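You operate a simulated robot arm through the tools that you are given. There is no shell and no other tool. Be economical: measure what you need, move in short steps, check, and stop when the job is done.

The job below is to be done with a simulated two-armed robot. You get a single attempt, and the scene is never put back.

TASK
Wipe up the spill on the top of the make-up table with the purple towel and put it back.

It is judged by the outcome, as a careful person would: the job done as asked, and still so three seconds after it is handed in. It fails if anything else is knocked over, pushed out of place, dropped, spilled or broken. Flat cloth is picked up by pressing the open fingertips on it (5 to 10 N) and closing them slowly along it; thin cloth reads only 2 to 8 mm in the jaws.

THE ROBOT
Two 6-joint arms with two-finger grippers on one trunk, on a base that drives. Base frame: it is fixed to the floor where the robot stands at the start and does not move with it; the origin is under the middle of the robot, x ahead of it, y to its left, z up; the surface under the hand at the start is at about z = 800. Lengths are in mm, angles in rad, forces in N, time in s.
The left shoulder is at the start at [30, 178, 963], the right one opposite. With the tool pointing down near the work surface each hand reaches from about 420 to 840 mm from the robot's upright axis, wherever it stands, measured 20 degrees to its own side. Payload 2.54 kg a hand.
The tool frame of a hand sits at the grasp point between the pads (the TCP): z along the fingers, y along the line on which they close. The tips reach 30 mm beyond it. Largest opening 116 mm; the body of the gripper starts 95 mm behind the TCP.
Orientation is that of the tool frame in the base frame, as a unit quaternion [w, x, y, z]. With the fingers straight down and closing along the base's y, the tool's x points along the base's -x, its y along +y and its z along -z.

THE INTERFACE
- The arms move only by the tool servo_tool. It takes "left_moves", "right_moves" or both (then of equal length, played together; a hand with none holds still); each is a list that holds one entry, the list of rows, each a list of 7 numbers: the turn, a rotation vector about the tool's x, y, z in units of 120 degrees (1.0 is 120 degrees), then the shift along the tool's x, y, z in units of 500 mm (1.0 is 500 mm), then the finger opening in mm, from 0 to 116. In form: [[[wx, wy, wz, x, y, z, hand], ...]]. A call has 1 to 12 rows; each row is the pose to reach, as a shift and turn from the pose commanded when the call began, along the tool's axes at that moment. A call with a number of a shift or a turn outside -1 to 1 is refused whole. A row lasts 0.2 s, in which the tool goes at most 50 mm and 0.15 rad; a call with a longer step from one row to the next is refused whole, and so is a gripper value outside its range. A pose out of reach is approached as far as the arm can. The call stops where the force on the tool passes 40 N (or 10 N more than at its start, if that is more) or the arm is blocked; 0.2 s more then pass. Each finger travels about 153 mm/s and halts on what it meets, pressing with about 44 N; the grip force reading is that of the motor and also rises with nothing between the fingers. The clock runs only during rows and for 0.2 s after the last one: add rows that repeat a pose to give the fingers time. It gives the time, the measured TCP pose, the force on the tool (base axes), the opening and the grip force at its end, in the units of the frame above (readings bear some noise), with the torque about the TCP (base axes, N m) and any sound that the robot's microphone picked up.
- Cameras (640 x 400 px; columns grow to the right, rows downward): "scene" is now at [36.2, -15.1, 1681.8]; the picture's right is [-0.31, -0.95, 0.00], its down [-0.77, 0.25, -0.58] and it looks along [0.55, -0.18, -0.81] (base axes); focal length 274 px, centre (320, 200). "left" rides on the left gripper at [69, 15, -122] in its tool frame; the picture's right is [-0.21, 0.98, 0.00], its down [-0.83, -0.18, -0.53] and it looks along [-0.52, -0.11, 0.85] (tool axes); focal length 251 px, centre (320, 200). "right" rides on the right gripper at [69, -15, -122] in its tool frame; the picture's right is [0.21, 0.98, 0.00], its down [-0.83, 0.18, -0.53] and it looks along [-0.52, 0.11, 0.85] (tool axes); focal length 251 px, centre (320, 200). There is no depth. A picture from a camera that has moved, and an enlarged one, comes with that camera's place and axes in the base frame and with its lens. The place of the scene camera against the robot may be out by one fixed shift of up to 12 mm in any direction.
- get_image(camera): a new picture of that camera. It takes no simulated time.
- slide_trunk(by): slides the trunk up (or, below 0, down) by that many mm; the arms and the scene camera ride with it, the base frame stays. It gives what a move gives, with no picture.
- drive_base(legs): drives the robot by 1 to 6 legs, each [ahead, left, turn to the left] in mm, mm and rad, along the robot's own axes; the way and the turn of a leg run together, so that a leg with both is an arc; at most 1500 mm and 3.142 rad a leg. The arms and the cameras ride along, it lands a little off, and it stops where it bumps. It gives what a move gives.
- pan_tilt(pan, tilt): turns the head with the scene camera to pan (to the left, within 2.496 rad either way) and tilt (down, from -0.506 to 1.204), counted from straight ahead of the robot. It gives what a move gives.
- close_up(camera, box): a new picture of the part [left, top, right, bottom] of that camera's present view, enlarged. It takes no simulated time.
- sign_off(): hands the job in; it is judged then, once.

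Go step by step. Nothing tells you exact positions but the pictures and the camera data: compare them with the known pose of the tool, close in by small moves and look again before you grip or let go. The budget is 120 turns and 108 pictures, counting those below and the enlarged ones. Unless the task says otherwise, let go and move clear before handing in, and close with one line.

The tools are called as a command line: name --argument value ..., lists and objects as JSON in quotes. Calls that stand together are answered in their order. servo_tool: Moves the arms, as the interface text tells. Its arguments: {"type":"object","properties":{"left_moves":{"type":"array"},"right_moves":{"type":"array"}},"required":[]} The other tools are called the same way: slide_trunk (by) slides the trunk up or down; drive_base (legs) drives the base; pan_tilt (pan, tilt) turns the head that bears the scene camera; get_image (camera) takes a picture; close_up (camera, box) takes an enlarged picture of a part of a camera's view; sign_off () hands the job in.

At the start:

```text
clock: 0.0
left_eef_pos: [601.4, -47.0, 1058.3]
left_orientation: [0.001, 0.0, 1.0, 0.0]
left_contact_force: [0.1, 0.2, -0.6]
left_ft_torque: [-0.02, -0.02, -0.04]
left_opening: 115.9
left_gripper_force: 0.0
right_eef_pos: [389.3, -445.9, 1005.1]
right_orientation: [0.0, -0.001, 1.0, 0.0]
right_contact_force: [0.2, 0.0, 0.7]
right_ft_torque: [-0.01, 0.01, 0.01]
right_opening: 116.0
right_gripper_force: 0.1
trunk travel left (down, up): [-175.0, 365.0]
robot x, y, heading: [2.2, -1.1, 0.005]
head pan, tilt: [-0.316, 0.949]
```

scene: 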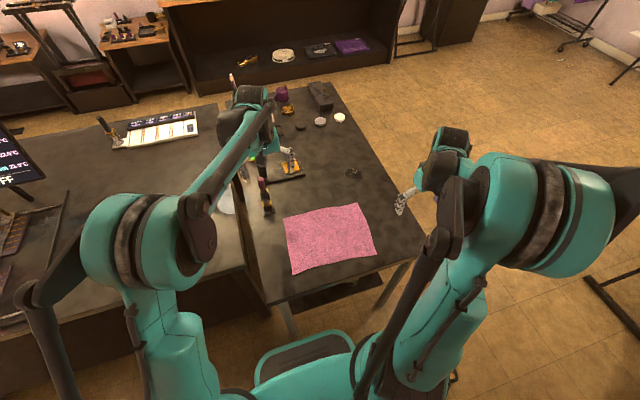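
right: 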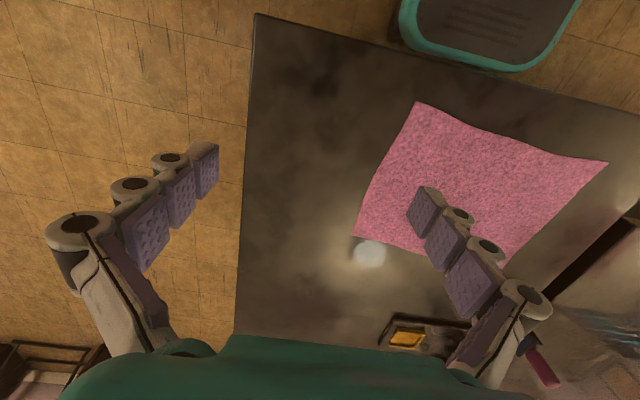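
left: 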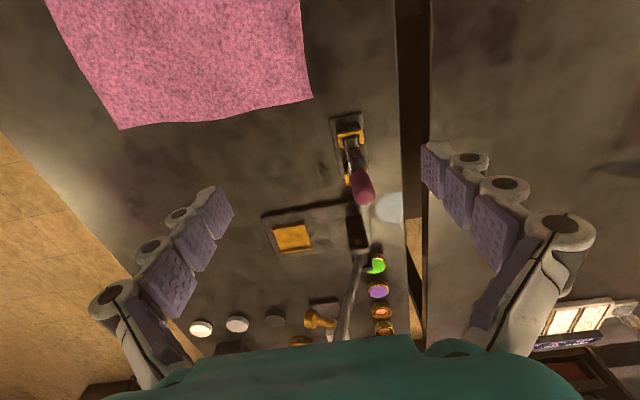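

I see a pink cloth on the near part of the table and something purple on a far shelf. I'll zoom in to find the spill and tell which cloth is the purple towel.

close_up --camera "scene" --box '[220, 70, 440, 290]'

close_up --camera "scene" --box '[220, 20, 400, 90]'

close_up --camera "left" --box '[180, 80, 440, 350]'

```text
1.82 times, centred on (330, 180) of scene
camera zoom: at [36.2, -15.1, 1681.8], right [-0.31, -0.95, 0.0], down [-0.77, 0.25, -0.58], along [0.55, -0.18, -0.81], focal length 498 px, centre (302, 236)
```

zoom: 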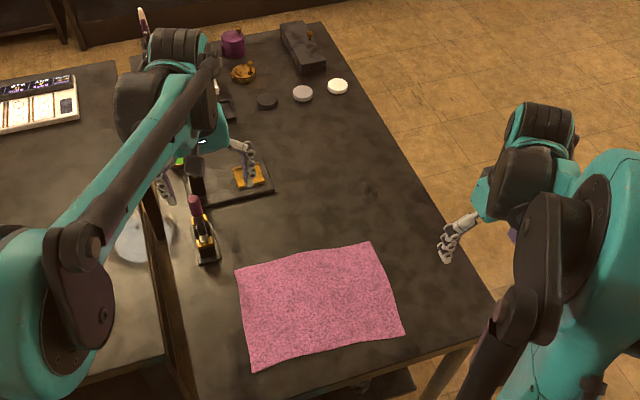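

```text
3.56 times, centred on (310, 55) of scene
camera zoom: at [36.2, -15.1, 1681.8], right [-0.31, -0.95, 0.0], down [-0.77, 0.25, -0.58], along [0.55, -0.18, -0.81], focal length 974 px, centre (356, 716)
```

zoom: 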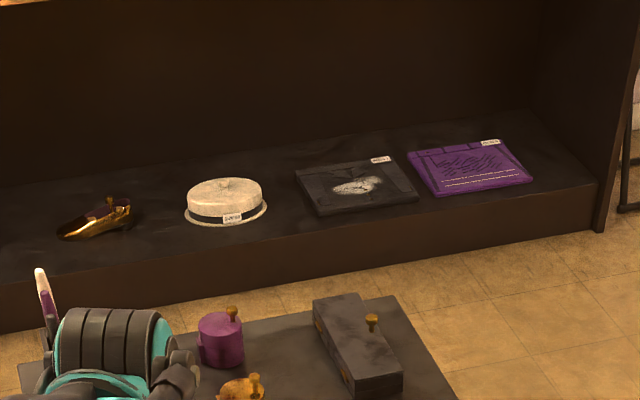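

```text
1.48 times, centred on (310, 215) of left
camera zoom: at [532.0, -33.8, 1179.0], right [0.21, 0.98, 0.0], down [0.83, -0.18, 0.53], along [0.52, -0.11, -0.85], focal length 372 px, centre (335, 178)
```

zoom: 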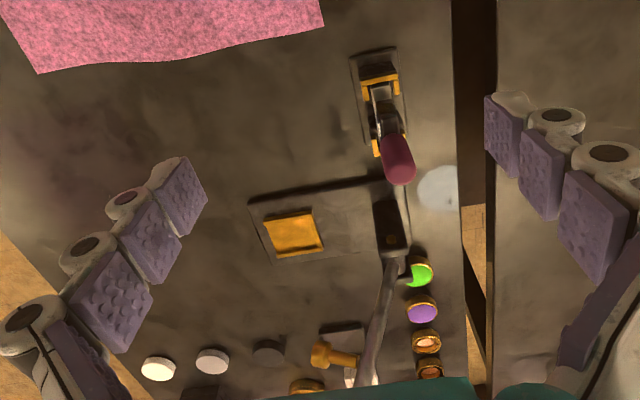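

The pale discs seem to be lamp reflections, since they land in different places in each camera. I'll look closer at the faint marks on the table.

close_up --camera "scene" --box '[300, 110, 410, 210]'

close_up --camera "right" --box '[230, 200, 480, 360]'

close_up --camera "left" --box '[60, 100, 340, 350]'

```text
4.00 times, centred on (355, 160) of scene
camera zoom: at [36.2, -15.1, 1681.8], right [-0.31, -0.95, 0.0], down [-0.77, 0.25, -0.58], along [0.55, -0.18, -0.81], focal length 1095 px, centre (180, 360)
```

zoom: 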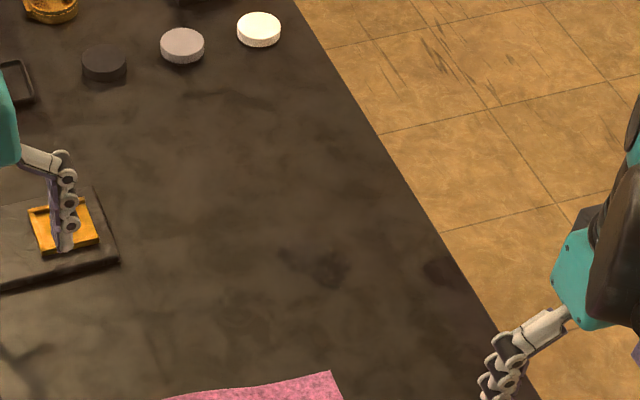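

```text
2.50 times, centred on (355, 280) of right
camera zoom: at [320.1, -461.6, 1126.0], right [-0.21, 0.98, 0.0], down [0.83, 0.18, 0.53], along [0.52, 0.11, -0.85], focal length 629 px, centre (232, 0)
```

zoom: 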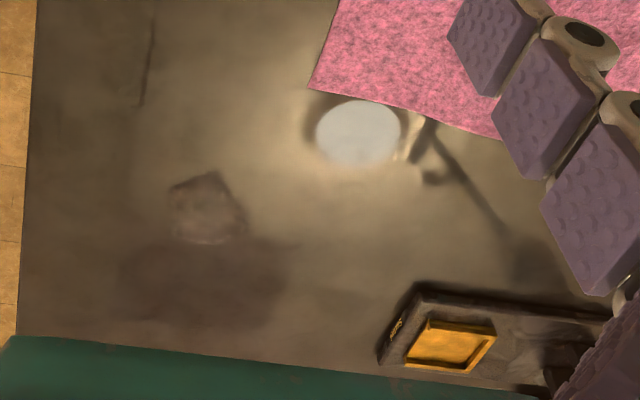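

```text
1.60 times, centred on (200, 225) of left
camera zoom: at [532.0, -33.8, 1179.0], right [0.21, 0.98, 0.0], down [0.83, -0.18, 0.53], along [0.52, -0.11, -0.85], focal length 402 px, centre (512, 160)
```

zoom: 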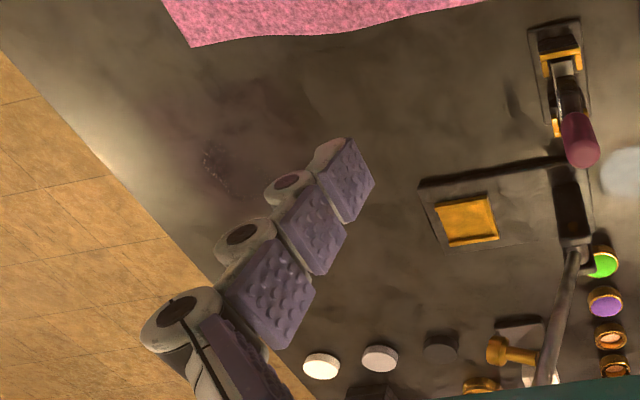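

A faint wet-looking mark shows up in all three cameras at about (704, -402), so I take that as the spill. The towel covers roughly x 357–600, y -347 to -31. I'll raise the left arm out of the way and look again for more spill, and check the floor on the right.

servo_tool --left_moves '[[[0, 0, 0, 0.07, 0, -0.07, 116], [0, 0, 0, 0.14, 0.03, -0.14, 116], [0, 0, 0, 0.21, 0.06, -0.21, 116], [0, 0, 0, 0.28, 0.1, -0.28, 116], [0, 0, 0, 0.34, 0.15, -0.32, 116]]]'

get_image --camera "scene"

pan_tilt --pan -1.1 --tilt 1.0

get_image --camera "scene"

```text
refused: row 2 steps farther than a row can; nothing moved
```

```text
98 pictures are left
camera scene: at [36.2, -15.1, 1681.8], right [-0.31, -0.95, 0.0], down [-0.77, 0.25, -0.58], along [0.55, -0.18, -0.81], focal length 274 px, centre (320, 200)
```

scene: 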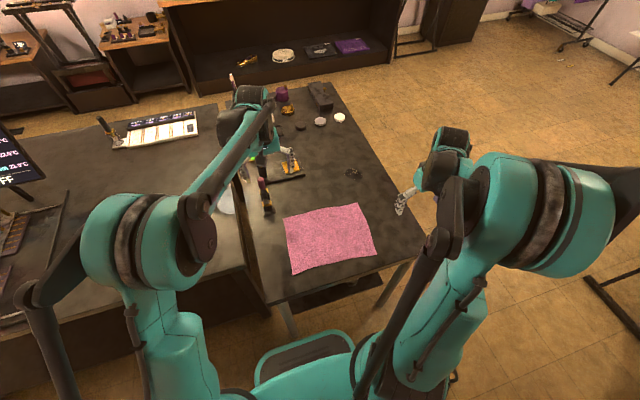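

```text
clock: 1.1
left_eef_pos: [601.1, -47.5, 1057.9]
left_orientation: [0.001, 0.0, 1.0, 0.0]
left_contact_force: [-0.2, -0.3, 0.7]
left_ft_torque: [0.0, 0.01, 0.01]
left_opening: 116.1
left_gripper_force: 0.1
right_eef_pos: [390.1, -447.5, 1004.5]
right_orientation: [0.0, 0.0, 1.0, 0.0]
right_contact_force: [0.4, -0.6, -1.2]
right_ft_torque: [0.01, -0.02, -0.01]
right_opening: 116.2
right_gripper_force: 0.1
trunk travel left (down, up): [-175.0, 365.0]
robot x, y, heading: [-2.1, 2.7, -0.0]
head pan, tilt: [-1.1, 1.0]
```

```text
97 pictures are left
camera scene: at [-1.2, -54.5, 1678.2], right [-0.89, -0.45, 0.0], down [-0.38, 0.75, -0.54], along [0.25, -0.48, -0.84], focal length 274 px, centre (320, 200)
```

scene: 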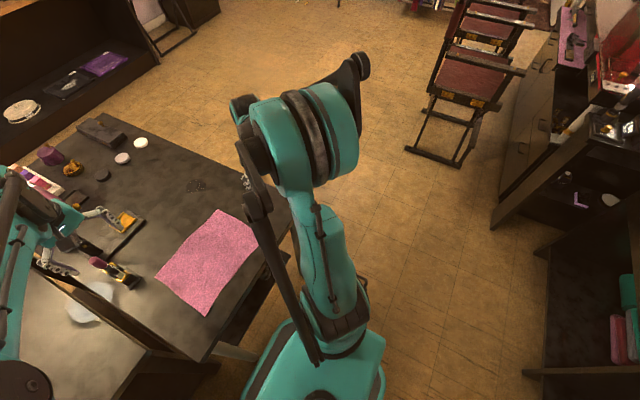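

The floor to the right is clear. There are coloured rolled cloths on a shelf to the right, so I need to check for a truly purple towel there.

close_up --camera "scene" --box '[540, 230, 640, 380]'

close_up --camera "scene" --box '[20, 120, 260, 290]'

pan_tilt --pan -1.9 --tilt 0.8

get_image --camera "scene"

```text
2.67 times, centred on (590, 305) of scene
camera zoom: at [-1.2, -54.5, 1678.2], right [-0.89, -0.45, 0.0], down [-0.38, 0.75, -0.54], along [0.25, -0.48, -0.84], focal length 730 px, centre (-400, -80)
```

zoom: 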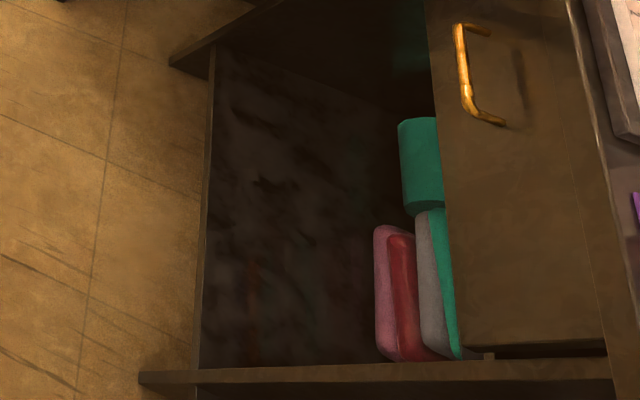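

```text
2.35 times, centred on (140, 205) of scene
camera zoom: at [-1.2, -54.5, 1678.2], right [-0.89, -0.45, 0.0], down [-0.38, 0.75, -0.54], along [0.25, -0.48, -0.84], focal length 644 px, centre (744, 188)
```

zoom: 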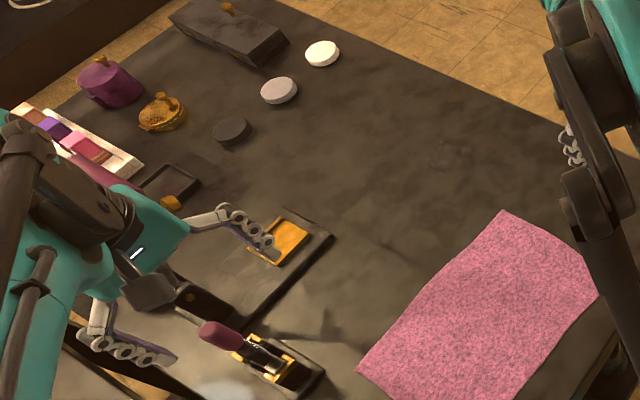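

```text
clock: 2.2
left_eef_pos: [601.7, -47.2, 1058.0]
left_orientation: [0.0, 0.001, 1.0, 0.0]
left_contact_force: [-0.5, -0.6, -0.1]
left_ft_torque: [-0.03, 0.03, 0.0]
left_opening: 116.0
left_gripper_force: 0.1
right_eef_pos: [389.4, -445.7, 1005.4]
right_orientation: [0.0, 0.0, 1.0, 0.0]
right_contact_force: [0.4, -1.0, 0.4]
right_ft_torque: [0.02, 0.01, 0.0]
right_opening: 115.8
right_gripper_force: 0.0
trunk travel left (down, up): [-175.0, 365.0]
robot x, y, heading: [-1.5, -2.1, 0.004]
head pan, tilt: [-1.901, 0.799]
```

```text
94 pictures are left
camera scene: at [-59.0, -68.8, 1693.3], right [-0.95, 0.32, 0.0], down [0.23, 0.68, -0.7], along [-0.23, -0.66, -0.72], focal length 274 px, centre (320, 200)
```

scene: 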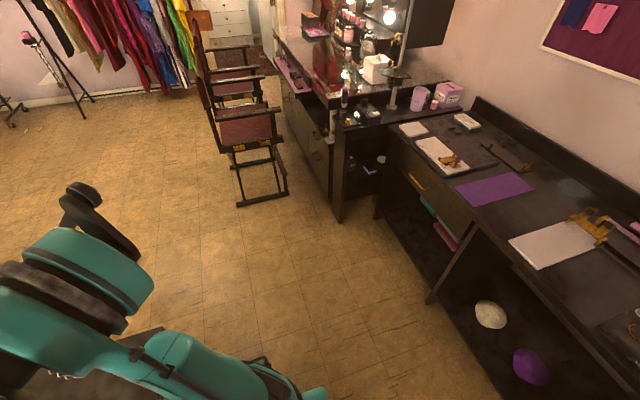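

There's a flat purple sheet on a counter to the right-rear, so I'll inspect it along with the surroundings.

close_up --camera "scene" --box '[390, 110, 560, 230]'

close_up --camera "scene" --box '[270, 10, 400, 130]'

pan_tilt --pan -2.49 --tilt 0.7

get_image --camera "scene"

pan_tilt --pan 1.0 --tilt 0.7

get_image --camera "scene"

```text
3.33 times, centred on (475, 170) of scene
camera zoom: at [-59.0, -68.8, 1693.3], right [-0.95, 0.32, 0.0], down [0.23, 0.68, -0.7], along [-0.23, -0.66, -0.72], focal length 913 px, centre (-197, 300)
```

zoom: 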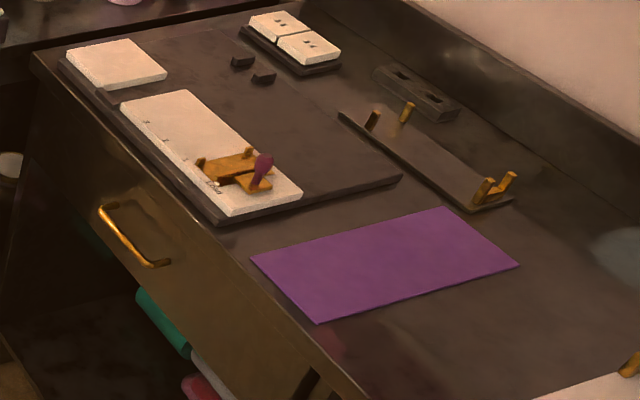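

```text
3.33 times, centred on (335, 70) of scene
camera zoom: at [-59.0, -68.8, 1693.3], right [-0.95, 0.32, 0.0], down [0.23, 0.68, -0.7], along [-0.23, -0.66, -0.72], focal length 913 px, centre (270, 633)
```

zoom: 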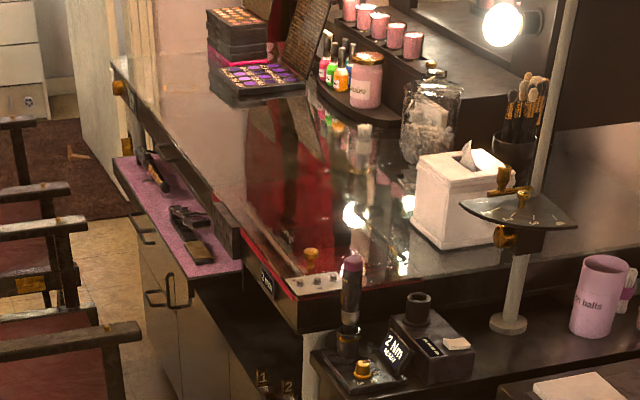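

```text
clock: 3.2
left_eef_pos: [601.4, -48.4, 1058.1]
left_orientation: [0.0, 0.0, 1.0, 0.0]
left_contact_force: [-0.3, -0.8, 0.2]
left_ft_torque: [0.01, -0.01, -0.01]
left_opening: 116.3
left_gripper_force: 0.0
right_eef_pos: [389.2, -447.4, 1005.0]
right_orientation: [0.0, 0.0, 1.0, 0.0]
right_contact_force: [-0.7, -0.2, 0.4]
right_ft_torque: [-0.01, -0.02, -0.02]
right_opening: 116.3
right_gripper_force: 0.1
trunk travel left (down, up): [-175.0, 365.0]
robot x, y, heading: [-3.5, -0.8, -0.004]
head pan, tilt: [-2.491, 0.7]
```

```text
91 pictures are left
camera scene: at [-100.4, -44.0, 1701.6], right [-0.61, 0.8, 0.0], down [0.51, 0.39, -0.76], along [-0.61, -0.46, -0.64], focal length 274 px, centre (320, 200)
```

scene: 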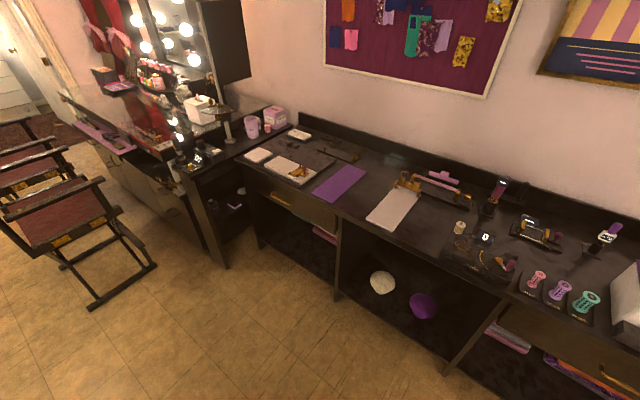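

```text
clock: 6.2
left_eef_pos: [600.9, -46.9, 1057.9]
left_orientation: [0.0, 0.0, 1.0, 0.0]
left_contact_force: [-0.2, -0.7, -0.4]
left_ft_torque: [0.0, -0.03, -0.01]
left_opening: 116.1
left_gripper_force: 0.0
right_eef_pos: [389.7, -447.0, 1005.3]
right_orientation: [0.0, 0.0, 1.0, 0.0]
right_contact_force: [-0.3, 0.1, -0.2]
right_ft_torque: [0.0, 0.0, -0.02]
right_opening: 116.0
right_gripper_force: 0.1
trunk travel left (down, up): [-175.0, 365.0]
robot x, y, heading: [0.6, 0.2, 0.001]
head pan, tilt: [1.0, 0.7]
```

```text
90 pictures are left
camera scene: at [13.0, 79.0, 1701.6], right [0.84, -0.54, 0.0], down [-0.35, -0.54, -0.76], along [0.41, 0.64, -0.64], focal length 274 px, centre (320, 200)
```

scene: 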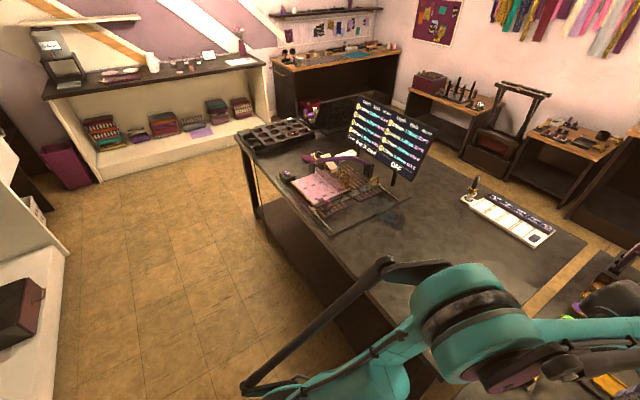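

The purple sheet at the rear is smooth and stiff, lying among craft tools. The terry cloth beside the spill, on the table with the make-up, is the towel. Next I'll lift the left arm clear and return the head to face the table.

servo_tool --left_moves '[[[0, 0, 0, 0.0, 0, -0.09, 116], [0, 0, 0, 0.04, 0.02, -0.16, 116], [0, 0, 0, 0.09, 0.04, -0.22, 116], [0, 0, 0, 0.14, 0.08, -0.28, 116], [0, 0, 0, 0.2, 0.13, -0.32, 116], [0, 0, 0, 0.26, 0.19, -0.32, 116], [0, 0, 0, 0.3, 0.25, -0.32, 116], [0, 0, 0, 0.3, 0.34, -0.32, 116], [0, 0, 0, 0.3, 0.43, -0.32, 116]]]'

pan_tilt --pan -0.35 --tilt 0.95

get_image --camera "scene"

close_up --camera "scene" --box '[220, 70, 440, 210]'

```text
clock: 8.2
left_eef_pos: [451.1, 167.0, 1217.2]
left_orientation: [0.0, 0.0, 1.0, -0.001]
left_contact_force: [0.0, 0.5, -0.1]
left_ft_torque: [-0.01, 0.01, 0.0]
left_opening: 115.7
left_gripper_force: 0.0
right_eef_pos: [389.7, -445.0, 1005.2]
right_orientation: [0.001, 0.0, 1.0, 0.0]
right_contact_force: [-0.3, 0.0, -0.1]
right_ft_torque: [0.0, 0.01, -0.02]
right_opening: 115.8
right_gripper_force: 0.0
trunk travel left (down, up): [-175.0, 365.0]
robot x, y, heading: [3.0, 2.0, -0.004]
head pan, tilt: [1.0, 0.7]
```

```text
clock: 9.7
left_eef_pos: [451.2, 163.9, 1216.3]
left_orientation: [0.0, 0.0, 1.0, 0.0]
left_contact_force: [0.1, -0.1, 0.3]
left_ft_torque: [0.04, 0.04, 0.01]
left_opening: 116.2
left_gripper_force: 0.0
right_eef_pos: [388.6, -446.3, 1004.0]
right_orientation: [0.0, 0.0, 1.0, 0.0]
right_contact_force: [0.0, 0.4, 0.4]
right_ft_torque: [-0.01, -0.03, 0.01]
right_opening: 115.9
right_gripper_force: 0.1
trunk travel left (down, up): [-175.0, 365.0]
robot x, y, heading: [-1.4, -2.5, -0.002]
head pan, tilt: [-0.351, 0.949]
```

```text
89 pictures are left
camera scene: at [35.3, -17.4, 1681.8], right [-0.34, -0.94, 0.0], down [-0.76, 0.28, -0.58], along [0.55, -0.2, -0.81], focal length 274 px, centre (320, 200)
```

scene: 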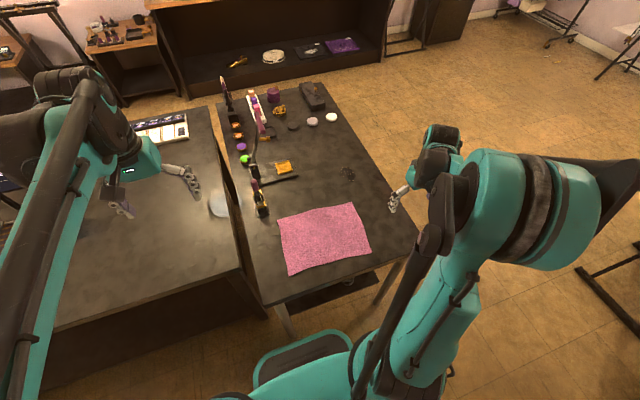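

```text
2.86 times, centred on (330, 140) of scene
camera zoom: at [35.3, -17.4, 1681.8], right [-0.34, -0.94, 0.0], down [-0.76, 0.28, -0.58], along [0.55, -0.2, -0.81], focal length 782 px, centre (291, 371)
```

zoom: 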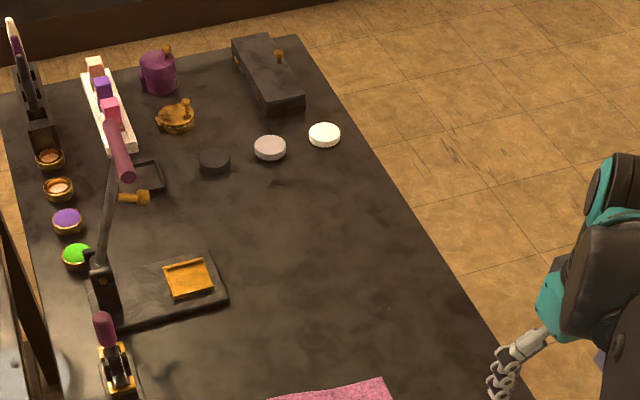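

The only mark on the table is the one near (704, -402), which is near the edge of reach. I'll shift the base right 120 mm, then bring the right hand over for a look at the spill.

drive_base --legs '[[0, -120, 0]]'

servo_tool --right_moves '[[[0, 0, 0, -0.08, 0, 0, 60], [0, 0, 0, -0.16, 0.03, 0, 60], [0, 0, 0, -0.24, 0.06, 0, 60], [0, 0, 0, -0.32, 0.1, 0, 60]]]'

get_image --camera "right"

```text
clock: 10.9
left_eef_pos: [452.5, 43.8, 1218.6]
left_orientation: [0.001, -0.001, 1.0, 0.002]
left_contact_force: [1.1, -0.8, 0.2]
left_ft_torque: [0.03, 0.01, 0.0]
left_opening: 116.0
left_gripper_force: 0.1
right_eef_pos: [388.8, -567.8, 1003.8]
right_orientation: [0.0, 0.0, 1.0, 0.001]
right_contact_force: [0.2, -0.8, -0.7]
right_ft_torque: [0.03, 0.01, 0.02]
right_opening: 116.2
right_gripper_force: 0.1
trunk travel left (down, up): [-175.0, 365.0]
robot x, y, heading: [-1.8, -117.2, 0.001]
head pan, tilt: [-0.351, 0.949]
```

```text
clock: 11.9
left_eef_pos: [453.8, 45.6, 1217.6]
left_orientation: [0.001, 0.0, 1.0, 0.001]
left_contact_force: [-0.1, -0.2, -0.9]
left_ft_torque: [0.01, 0.01, 0.01]
left_opening: 116.1
left_gripper_force: 0.1
right_eef_pos: [552.9, -514.8, 1005.3]
right_orientation: [-0.001, 0.0, 1.0, 0.001]
right_contact_force: [-0.3, 0.6, -0.6]
right_ft_torque: [0.02, 0.06, 0.01]
right_opening: 59.9
right_gripper_force: 0.1
trunk travel left (down, up): [-175.0, 365.0]
robot x, y, heading: [2.4, -118.2, 0.002]
head pan, tilt: [-0.351, 0.949]
```

```text
87 pictures are left
camera right: at [483.1, -529.9, 1127.2], right [-0.21, 0.98, 0.0], down [0.83, 0.18, 0.53], along [0.52, 0.11, -0.85], focal length 251 px, centre (320, 200)
```

right: 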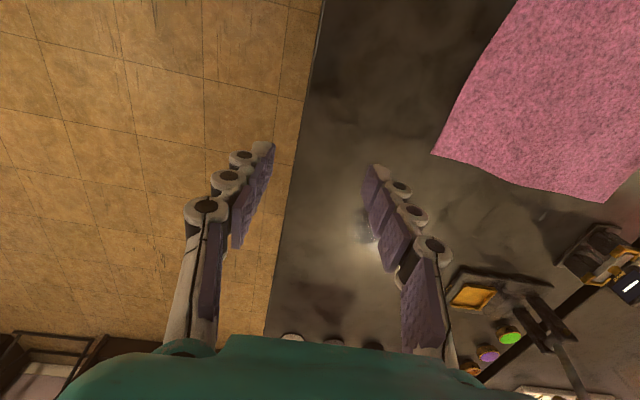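

The spill stays put at about (705, -405). Now I'll move the right hand above the towel's far edge and check its border.

servo_tool --right_moves '[[[0, 0, 0, 0, 0.09, 0, 60], [0, 0, 0, 0, 0.18, 0, 60], [0, 0, 0, 0, 0.27, 0.0, 60], [0, 0, 0, 0, 0.36, 0.04, 60], [0, 0, 0, 0, 0.45, 0.08, 60], [0, 0, 0, 0, 0.5, 0.12, 60]]]'

get_image --camera "right"

get_image --camera "scene"

```text
clock: 13.3
left_eef_pos: [452.3, 46.9, 1216.8]
left_orientation: [0.001, 0.0, 1.0, 0.0]
left_contact_force: [0.1, 0.0, -0.2]
left_ft_torque: [0.0, 0.01, -0.03]
left_opening: 115.9
left_gripper_force: 0.0
right_eef_pos: [551.1, -264.5, 943.1]
right_orientation: [0.001, 0.0, 1.0, 0.0]
right_contact_force: [-0.4, -0.2, -0.4]
right_ft_torque: [0.0, 0.02, 0.02]
right_opening: 59.9
right_gripper_force: 0.1
trunk travel left (down, up): [-175.0, 365.0]
robot x, y, heading: [0.5, -116.6, 0.002]
head pan, tilt: [-0.351, 0.949]
```

```text
86 pictures are left
camera right: at [480.2, -279.3, 1064.7], right [-0.21, 0.98, 0.0], down [0.83, 0.18, 0.53], along [0.52, 0.11, -0.85], focal length 251 px, centre (320, 200)
```

right: 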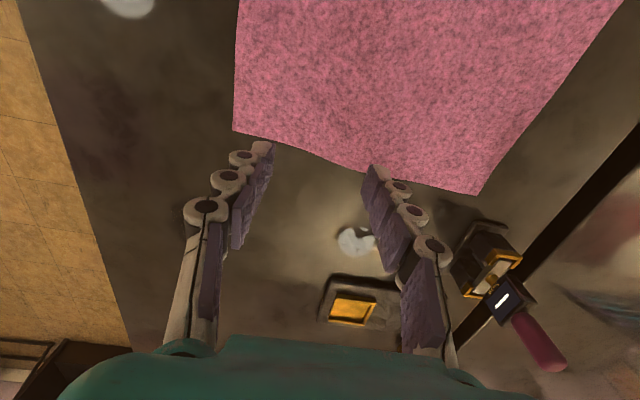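

```text
85 pictures are left
camera scene: at [36.0, -137.1, 1681.8], right [-0.34, -0.94, 0.0], down [-0.76, 0.28, -0.58], along [0.55, -0.2, -0.81], focal length 274 px, centre (320, 200)
```

scene: 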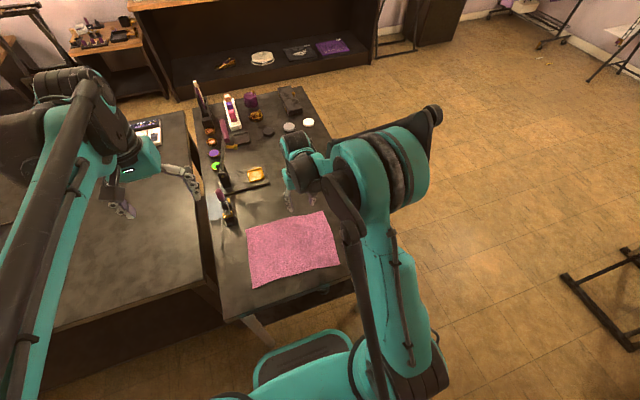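

The hand is over the towel at (551, -264), about 25 mm inside its far edge. I'll descend to just above it.

servo_tool --right_moves '[[[0, 0, 0, 0, 0, 0.08, 60], [0, 0, 0, 0, 0, 0.15, 60], [0, 0, 0, 0, 0, 0.19, 60], [0, 0, 0, 0, 0, 0.19, 60]]]'

get_image --camera "right"

```text
clock: 14.3
left_eef_pos: [451.1, 46.3, 1217.4]
left_orientation: [-0.001, 0.001, 1.0, -0.001]
left_contact_force: [0.6, -0.2, 0.4]
left_ft_torque: [0.0, -0.02, -0.01]
left_opening: 115.7
left_gripper_force: 0.0
right_eef_pos: [550.2, -264.4, 849.0]
right_orientation: [0.0, 0.0, 1.0, 0.0]
right_contact_force: [-0.8, -0.2, 0.4]
right_ft_torque: [-0.01, 0.01, 0.02]
right_opening: 59.8
right_gripper_force: 0.1
trunk travel left (down, up): [-175.0, 365.0]
robot x, y, heading: [-0.3, -121.4, -0.0]
head pan, tilt: [-0.351, 0.949]
```

```text
84 pictures are left
camera right: at [481.3, -280.1, 970.1], right [-0.21, 0.98, 0.0], down [0.83, 0.18, 0.53], along [0.52, 0.11, -0.85], focal length 251 px, centre (320, 200)
```

right: 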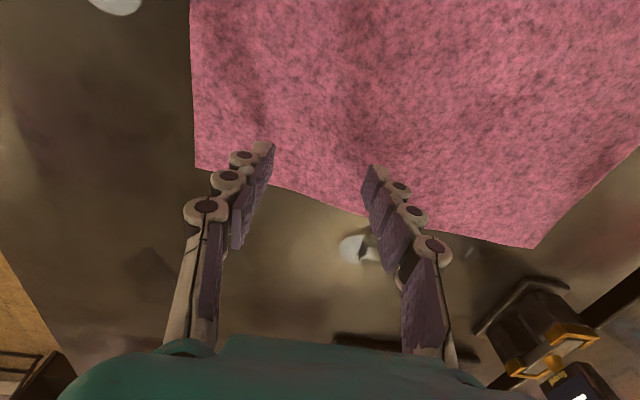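

The tips are about 19 mm above the cloth. I'll press down in small steps until I feel 5–10 N.

servo_tool --right_moves '[[[0, 0, 0, 0, 0, 0.016, 60], [0, 0, 0, 0, 0, 0.028, 60], [0, 0, 0, 0, 0, 0.034, 60], [0, 0, 0, 0, 0, 0.034, 60]]]'

```text
clock: 15.3
left_eef_pos: [451.7, 46.5, 1217.6]
left_orientation: [0.0, 0.001, 1.0, 0.0]
left_contact_force: [-1.6, -0.6, 0.3]
left_ft_torque: [0.04, -0.02, 0.03]
left_opening: 116.0
left_gripper_force: 0.0
right_eef_pos: [550.3, -268.1, 832.9]
right_orientation: [0.0, 0.0, 1.0, -0.001]
right_contact_force: [0.4, 0.4, -0.2]
right_ft_torque: [-0.02, -0.03, 0.02]
right_opening: 59.9
right_gripper_force: 0.1
trunk travel left (down, up): [-175.0, 365.0]
robot x, y, heading: [-2.4, -115.5, 0.002]
head pan, tilt: [-0.351, 0.949]
```

servo_tool --right_moves '[[[0, 0, 0, 0, 0, 0.006, 60], [0, 0, 0, 0, 0, 0.006, 60]]]'

servo_tool --right_moves '[[[0, 0, 0, 0, 0, 0.003, 60], [0, 0, 0, 0, 0, 0.003, 60]]]'

```text
clock: 15.9
left_eef_pos: [452.4, 45.7, 1217.6]
left_orientation: [0.0, 0.0, 1.0, 0.0]
left_contact_force: [0.7, -0.2, -0.1]
left_ft_torque: [-0.02, -0.03, -0.05]
left_opening: 116.0
left_gripper_force: 0.0
right_eef_pos: [549.4, -266.5, 828.7]
right_orientation: [0.0, 0.0, 1.0, 0.0]
right_contact_force: [0.2, -0.1, 2.2]
right_ft_torque: [0.01, -0.02, 0.0]
right_opening: 60.2
right_gripper_force: 0.1
trunk travel left (down, up): [-175.0, 365.0]
robot x, y, heading: [1.6, -117.5, 0.002]
head pan, tilt: [-0.351, 0.949]
```

```text
clock: 16.5
left_eef_pos: [451.0, 46.8, 1217.9]
left_orientation: [0.0, 0.001, 1.0, 0.0]
left_contact_force: [-0.2, 0.5, 0.4]
left_ft_torque: [0.0, -0.03, -0.04]
left_opening: 116.0
left_gripper_force: 0.1
right_eef_pos: [549.4, -267.2, 829.0]
right_orientation: [0.001, -0.001, 1.0, 0.001]
right_contact_force: [2.3, -0.3, 12.5]
right_ft_torque: [-0.02, -0.12, -0.03]
right_opening: 60.8
right_gripper_force: 0.5
trunk travel left (down, up): [-175.0, 365.0]
robot x, y, heading: [0.2, -117.1, -0.001]
head pan, tilt: [-0.351, 0.949]
```

Contact is at z≈829 with 12.5 N. I'll ease off slightly and close slowly.

servo_tool --right_moves '[[[0, 0, 0, 0, 0, -0.001, 54], [0, 0, 0, 0, 0, -0.001, 48], [0, 0, 0, 0, 0, -0.001, 42], [0, 0, 0, 0, 0, -0.001, 36], [0, 0, 0, 0, 0, -0.001, 30], [0, 0, 0, 0, 0, -0.001, 24], [0, 0, 0, 0, 0, -0.001, 18], [0, 0, 0, 0, 0, -0.001, 12], [0, 0, 0, 0, 0, -0.001, 6], [0, 0, 0, 0, 0, -0.001, 0], [0, 0, 0, 0, 0, -0.001, 0], [0, 0, 0, 0, 0, -0.001, 0]]]'

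get_image --camera "right"

```text
clock: 19.1
left_eef_pos: [451.7, 45.6, 1218.4]
left_orientation: [0.0, -0.001, 1.0, 0.0]
left_contact_force: [-0.4, -0.7, 0.0]
left_ft_torque: [0.02, -0.02, 0.01]
left_opening: 116.1
left_gripper_force: 0.0
right_eef_pos: [550.4, -266.9, 829.9]
right_orientation: [0.0, 0.0, 1.0, 0.0]
right_contact_force: [-0.4, -1.2, -1.7]
right_ft_torque: [-0.04, -0.03, -0.01]
right_opening: 2.5
right_gripper_force: 28.8
trunk travel left (down, up): [-175.0, 365.0]
robot x, y, heading: [-0.9, -122.1, 0.0]
head pan, tilt: [-0.351, 0.949]
```

```text
83 pictures are left
camera right: at [480.4, -281.7, 950.4], right [-0.22, 0.98, 0.0], down [0.83, 0.18, 0.53], along [0.52, 0.11, -0.85], focal length 251 px, centre (320, 200)
```

right: 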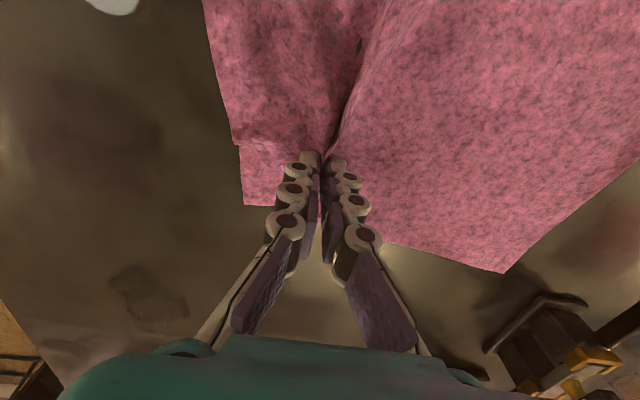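

Gripped (2.5 mm, 29 N). I'll lift the pinch a little and carry it to the spill with the towel trailing behind.

servo_tool --right_moves '[[[0, 0, 0, 0, 0, -0.04, 0], [0, 0, 0, -0.03, -0.03, -0.09, 0], [0, 0, 0, -0.08, -0.07, -0.11, 0], [0, 0, 0, -0.13, -0.12, -0.11, 0], [0, 0, 0, -0.18, -0.17, -0.11, 0], [0, 0, 0, -0.23, -0.22, -0.11, 0], [0, 0, 0, -0.28, -0.265, -0.11, 0]]]'

get_image --camera "right"

close_up --camera "scene" --box '[180, 80, 440, 300]'

```text
clock: 20.7
left_eef_pos: [452.9, 46.0, 1217.6]
left_orientation: [0.0, 0.001, 1.0, 0.0]
left_contact_force: [-0.3, -0.4, 0.4]
left_ft_torque: [-0.03, 0.0, -0.01]
left_opening: 116.0
left_gripper_force: 0.0
right_eef_pos: [689.5, -400.5, 883.2]
right_orientation: [0.0, 0.0, 1.0, -0.001]
right_contact_force: [-0.7, -0.8, -1.0]
right_ft_torque: [-0.01, 0.0, 0.0]
right_opening: 4.1
right_gripper_force: 30.8
trunk travel left (down, up): [-175.0, 365.0]
robot x, y, heading: [0.7, -119.1, 0.002]
head pan, tilt: [-0.351, 0.949]
```

```text
82 pictures are left
camera right: at [620.3, -415.1, 1003.5], right [-0.21, 0.98, 0.0], down [0.83, 0.18, 0.53], along [0.52, 0.12, -0.85], focal length 251 px, centre (320, 200)
```

right: 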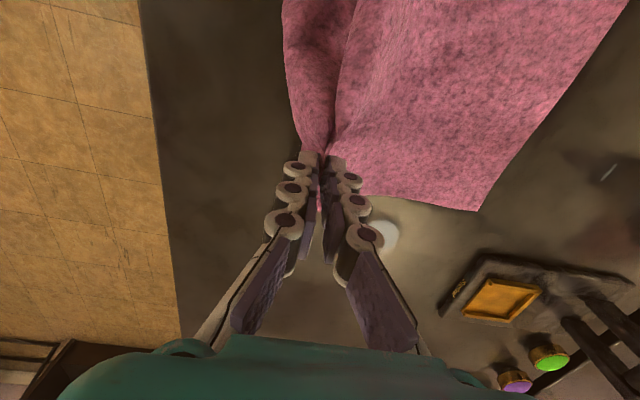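

```text
1.82 times, centred on (310, 190) of scene
camera zoom: at [36.3, -138.0, 1681.8], right [-0.34, -0.94, 0.0], down [-0.76, 0.28, -0.58], along [0.55, -0.2, -0.81], focal length 498 px, centre (338, 218)
```

zoom: 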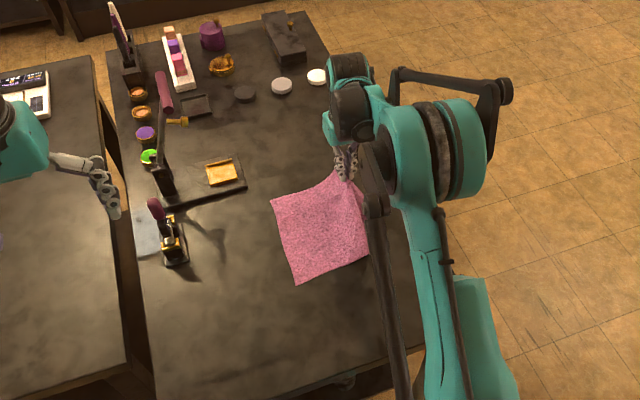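

The towel follows cleanly and clears the other items. I'll lower it onto the spill.

servo_tool --right_moves '[[[0, 0, 0, 0, 0, 0.05, 0], [0, 0, 0, 0, 0, 0.085, 0], [0, 0, 0, 0, 0, 0.1, 0], [0, 0, 0, 0, 0, 0.106, 0], [0, 0, 0, 0, 0, 0.106, 0]]]'

```text
clock: 21.9
left_eef_pos: [452.2, 46.5, 1216.6]
left_orientation: [0.0, 0.0, 1.0, 0.0]
left_contact_force: [0.2, 0.1, 0.1]
left_ft_torque: [0.02, -0.01, 0.01]
left_opening: 116.0
left_gripper_force: 0.0
right_eef_pos: [688.4, -399.0, 831.0]
right_orientation: [0.0, 0.0, 1.0, 0.0]
right_contact_force: [0.4, 0.8, -1.4]
right_ft_torque: [-0.12, 0.02, 0.01]
right_opening: 6.2
right_gripper_force: 38.4
trunk travel left (down, up): [-175.0, 365.0]
robot x, y, heading: [0.3, -118.4, 0.0]
head pan, tilt: [-0.351, 0.949]
```

servo_tool --right_moves '[[[0, 0, 0, 0, 0, 0.004, 0], [0, 0, 0, 0, 0, 0.006, 0], [0, 0, 0, 0, 0, 0.006, 0]]]'

get_image --camera "right"

```text
clock: 22.7
left_eef_pos: [449.3, 46.6, 1218.4]
left_orientation: [0.001, 0.0, 1.0, -0.001]
left_contact_force: [-1.2, -0.8, 0.5]
left_ft_torque: [0.02, -0.03, 0.01]
left_opening: 116.2
left_gripper_force: 0.0
right_eef_pos: [687.9, -399.1, 829.3]
right_orientation: [0.001, 0.001, 1.0, -0.001]
right_contact_force: [0.3, -0.3, 5.4]
right_ft_torque: [0.73, 0.13, 0.02]
right_opening: 1.7
right_gripper_force: 27.6
trunk travel left (down, up): [-175.0, 365.0]
robot x, y, heading: [0.9, -122.9, -0.0]
head pan, tilt: [-0.351, 0.949]
```

```text
80 pictures are left
camera right: at [618.4, -414.7, 950.3], right [-0.21, 0.98, 0.0], down [0.82, 0.18, 0.54], along [0.52, 0.11, -0.84], focal length 251 px, centre (320, 200)
```

right: 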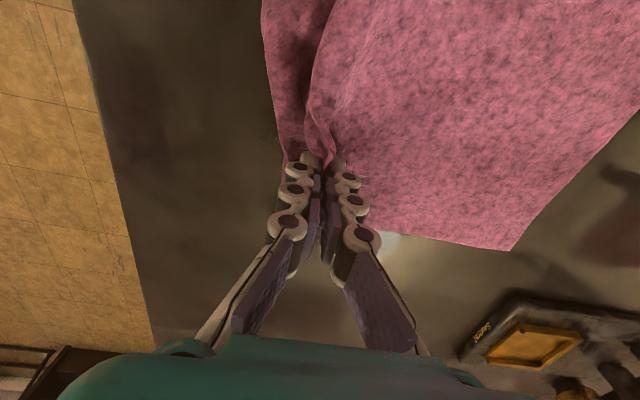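

Pressing at 5 N on the spill. Now I'll wipe in a zigzag, first toward -y.

servo_tool --right_moves '[[[0, 0, 0, -0.04, 0, 0.001, 0], [0, 0, 0, -0.09, 0, 0.001, 0], [0, 0, 0, -0.09, -0.03, 0.001, 0], [0, 0, 0, -0.03, -0.03, 0.001, 0], [0, 0, 0, 0.02, -0.03, 0.001, 0], [0, 0, 0, 0.02, -0.06, 0.001, 0], [0, 0, 0, -0.04, -0.06, 0.001, 0], [0, 0, 0, -0.09, -0.06, 0.001, 0], [0, 0, 0, -0.09, -0.08, 0.001, 0], [0, 0, 0, -0.03, -0.08, 0.001, 0], [0, 0, 0, 0.02, -0.08, 0.001, 0]]]'

get_image --camera "right"

```text
clock: 25.1
left_eef_pos: [449.9, 46.4, 1219.0]
left_orientation: [0.001, 0.0, 1.0, -0.001]
left_contact_force: [0.3, 0.1, -0.4]
left_ft_torque: [0.02, -0.06, -0.01]
left_opening: 115.9
left_gripper_force: 0.0
right_eef_pos: [676.6, -437.1, 829.3]
right_orientation: [0.0, 0.0, 1.0, 0.0]
right_contact_force: [0.1, 1.9, 24.1]
right_ft_torque: [-0.12, -0.18, 0.03]
right_opening: 1.7
right_gripper_force: 33.2
trunk travel left (down, up): [-175.0, 365.0]
robot x, y, heading: [-3.0, -123.9, 0.0]
head pan, tilt: [-0.351, 0.949]
```

```text
79 pictures are left
camera right: at [607.1, -452.4, 950.1], right [-0.21, 0.98, 0.0], down [0.83, 0.18, 0.53], along [0.52, 0.11, -0.84], focal length 251 px, centre (320, 200)
```

right: 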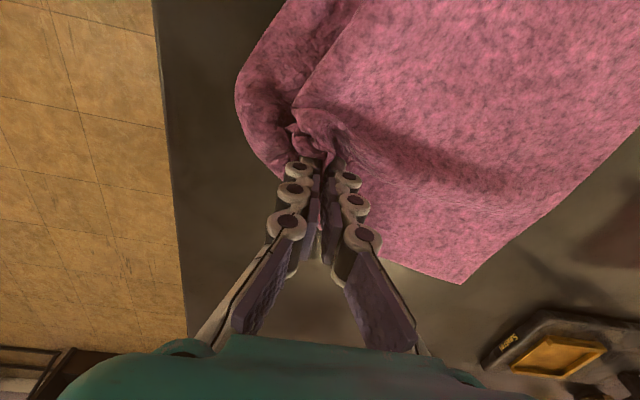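

The table looks cleaner already. I'll ease the pressure and zigzag back toward +y.

servo_tool --right_moves '[[[0, 0, 0, 0, 0.04, -0.001, 0], [0, 0, 0, -0.05, 0.06, -0.001, 0], [0, 0, 0, -0.11, 0.06, -0.001, 0], [0, 0, 0, -0.11, 0.09, -0.001, 0], [0, 0, 0, -0.05, 0.09, -0.001, 0], [0, 0, 0, 0, 0.09, -0.001, 0], [0, 0, 0, 0, 0.12, -0.001, 0], [0, 0, 0, -0.05, 0.12, -0.001, 0], [0, 0, 0, -0.11, 0.12, -0.001, 0], [0, 0, 0, -0.06, 0.12, -0.001, 0], [0, 0, 0, -0.05, 0.06, -0.001, 0], [0, 0, 0, -0.05, 0.0, -0.001, 0]]]'

servo_tool --right_moves '[[[0, 0, 0, 0, 0, -0.06, 0], [0, 0, 0, 0, 0, -0.14, 0], [0, 0, 0, 0.04, 0, -0.22, 0], [0, 0, 0, 0.12, 0.0, -0.26, 0], [0, 0, 0, 0.2, 0.04, -0.3, 0], [0, 0, 0, 0.28, 0.08, -0.34, 0]]]'

get_image --camera "right"

close_up --camera "scene" --box '[180, 80, 440, 300]'

```text
clock: 27.7
left_eef_pos: [449.0, 45.3, 1218.1]
left_orientation: [0.001, -0.001, 1.0, 0.0]
left_contact_force: [0.1, -0.5, -0.5]
left_ft_torque: [0.03, 0.02, 0.0]
left_opening: 116.0
left_gripper_force: 0.0
right_eef_pos: [703.3, -437.6, 829.0]
right_orientation: [0.001, 0.0, 1.0, 0.0]
right_contact_force: [0.5, -2.5, 49.1]
right_ft_torque: [-0.68, -0.25, -0.07]
right_opening: 4.5
right_gripper_force: 34.3
trunk travel left (down, up): [-175.0, 365.0]
robot x, y, heading: [-1.1, -116.6, 0.0]
head pan, tilt: [-0.351, 0.949]
```

```text
clock: 29.1
left_eef_pos: [450.1, 45.9, 1218.2]
left_orientation: [0.001, 0.001, 1.0, 0.0]
left_contact_force: [-0.7, -0.2, -0.8]
left_ft_torque: [0.04, -0.05, -0.01]
left_opening: 115.8
left_gripper_force: 0.0
right_eef_pos: [562.4, -397.5, 998.6]
right_orientation: [0.002, 0.0, 1.0, 0.0]
right_contact_force: [-1.1, 0.1, 2.2]
right_ft_torque: [-0.02, -0.19, 0.01]
right_opening: 0.9
right_gripper_force: 26.1
trunk travel left (down, up): [-175.0, 365.0]
robot x, y, heading: [1.3, -120.4, 0.003]
head pan, tilt: [-0.351, 0.949]
```

```text
78 pictures are left
camera right: at [492.4, -412.3, 1119.7], right [-0.21, 0.98, 0.0], down [0.83, 0.18, 0.54], along [0.52, 0.11, -0.84], focal length 251 px, centre (320, 200)
```

right: 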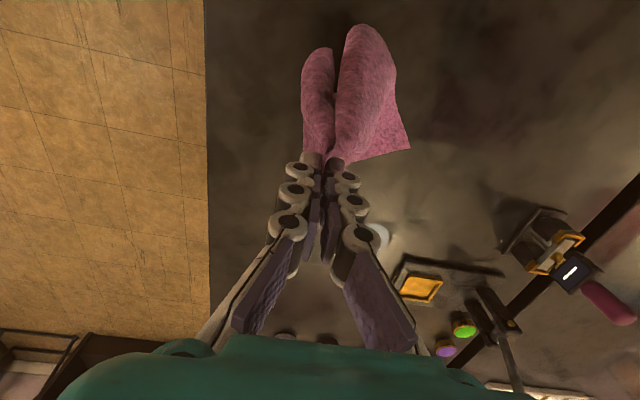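

```text
1.82 times, centred on (310, 190) of scene
camera zoom: at [32.8, -136.6, 1681.9], right [-0.34, -0.94, 0.0], down [-0.76, 0.28, -0.58], along [0.55, -0.2, -0.81], focal length 498 px, centre (338, 218)
```

zoom: 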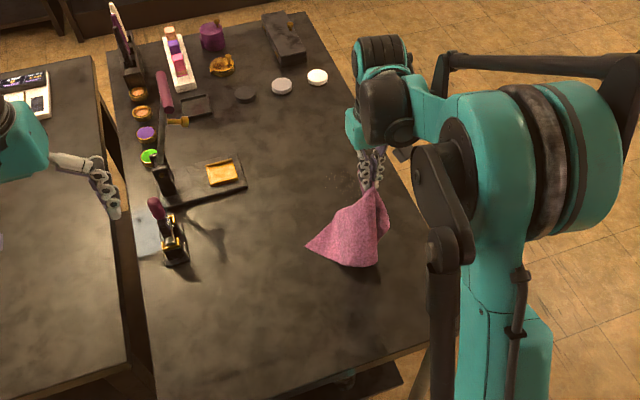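

The towel is still held and lifted. I see faint speckles around (735, -384), so I'll zoom in on the wiped area.

close_up --camera "scene" --box '[270, 130, 350, 190]'

close_up --camera "right" --box '[200, 180, 420, 350]'

```text
6.67 times, centred on (310, 160) of scene
camera zoom: at [32.8, -136.6, 1681.9], right [-0.34, -0.94, 0.0], down [-0.76, 0.28, -0.58], along [0.55, -0.2, -0.81], focal length 1826 px, centre (387, 467)
```

zoom: 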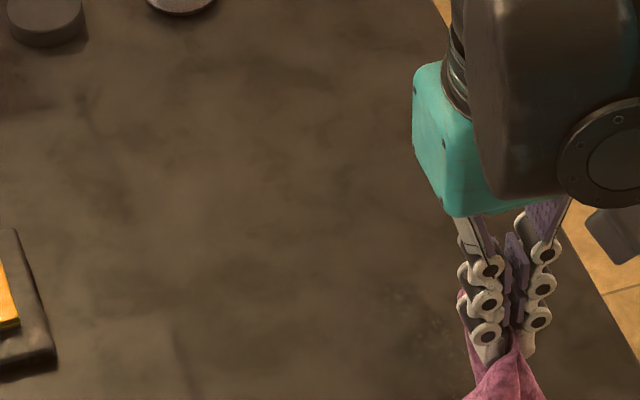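

```text
2.35 times, centred on (310, 265) of right
camera zoom: at [492.4, -412.3, 1119.7], right [-0.21, 0.98, 0.0], down [0.83, 0.18, 0.54], along [0.52, 0.11, -0.84], focal length 592 px, centre (344, 47)
```

zoom: 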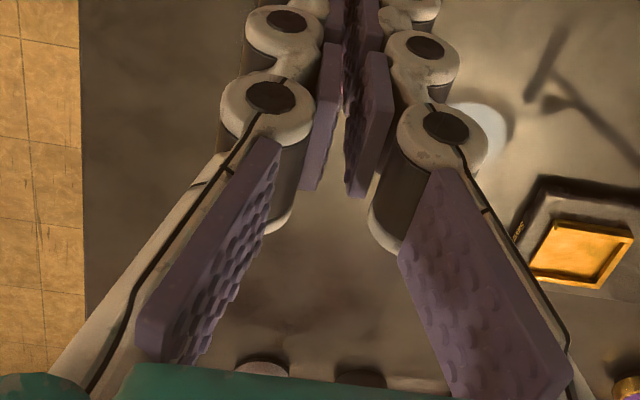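

There may be residue around (745, -410). I'll move the held towel back over its original area so the spill is in clear view.

servo_tool --right_moves '[[[0, 0, 0, 0.06, 0.06, -0.02, 0], [0, 0, 0, 0.12, 0.12, -0.04, 0], [0, 0, 0, 0.18, 0.18, -0.06, 0], [0, 0, 0, 0.2, 0.25, -0.06, 0], [0, 0, 0, 0.2, 0.32, -0.06, 0]]]'

get_image --camera "scene"

get_image --camera "right"

```text
clock: 30.3
left_eef_pos: [451.7, 46.6, 1217.8]
left_orientation: [0.0, 0.0, 1.0, 0.0]
left_contact_force: [-0.7, 0.2, 0.3]
left_ft_torque: [-0.02, 0.02, 0.0]
left_opening: 115.9
left_gripper_force: 0.1
right_eef_pos: [464.8, -237.6, 1027.2]
right_orientation: [0.0, 0.0, 1.0, -0.001]
right_contact_force: [-0.7, 1.6, 2.5]
right_ft_torque: [0.01, -0.09, 0.01]
right_opening: 0.8
right_gripper_force: 27.3
trunk travel left (down, up): [-175.0, 365.0]
robot x, y, heading: [-0.6, -121.2, 0.0]
head pan, tilt: [-0.351, 0.949]
```

```text
74 pictures are left
camera scene: at [35.3, -136.1, 1681.8], right [-0.34, -0.94, 0.0], down [-0.76, 0.28, -0.58], along [0.55, -0.2, -0.81], focal length 274 px, centre (320, 200)
```

scene: 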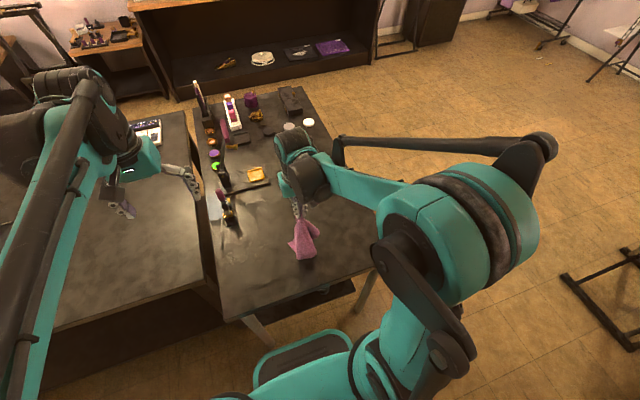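

```text
73 pictures are left
camera right: at [394.8, -253.2, 1148.8], right [-0.21, 0.98, 0.0], down [0.83, 0.18, 0.53], along [0.52, 0.11, -0.85], focal length 251 px, centre (320, 200)
```

right: 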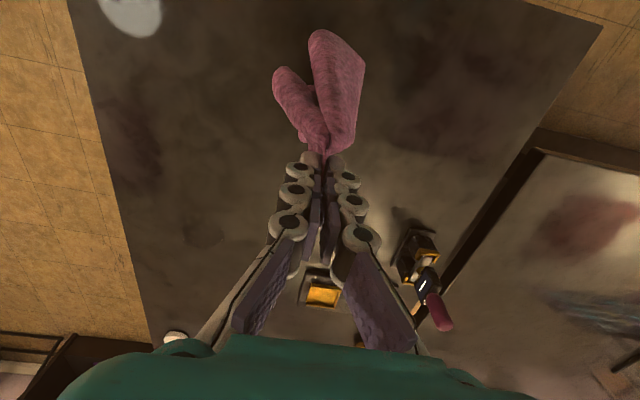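

close_up --camera "right" --box '[120, 170, 270, 300]'

close_up --camera "scene" --box '[300, 130, 380, 250]'

```text
3.08 times, centred on (195, 235) of right
camera zoom: at [394.8, -253.2, 1148.8], right [-0.21, 0.98, 0.0], down [0.83, 0.18, 0.53], along [0.52, 0.11, -0.85], focal length 774 px, centre (705, 92)
```

zoom: 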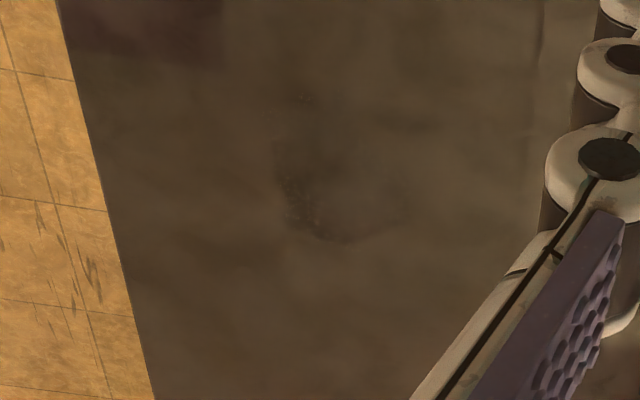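

```text
3.33 times, centred on (340, 190) of scene
camera zoom: at [35.3, -136.1, 1681.8], right [-0.34, -0.94, 0.0], down [-0.76, 0.28, -0.58], along [0.55, -0.2, -0.81], focal length 913 px, centre (253, 233)
```

zoom: 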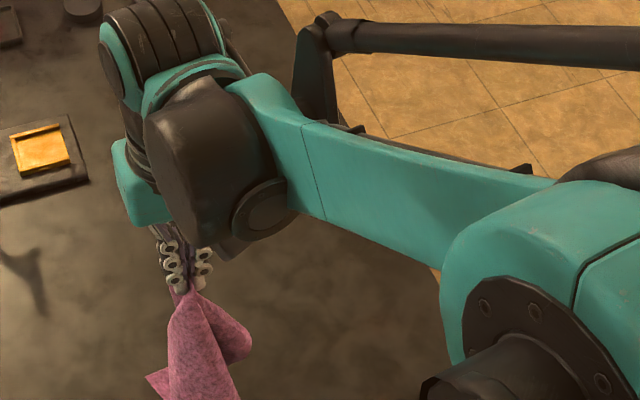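

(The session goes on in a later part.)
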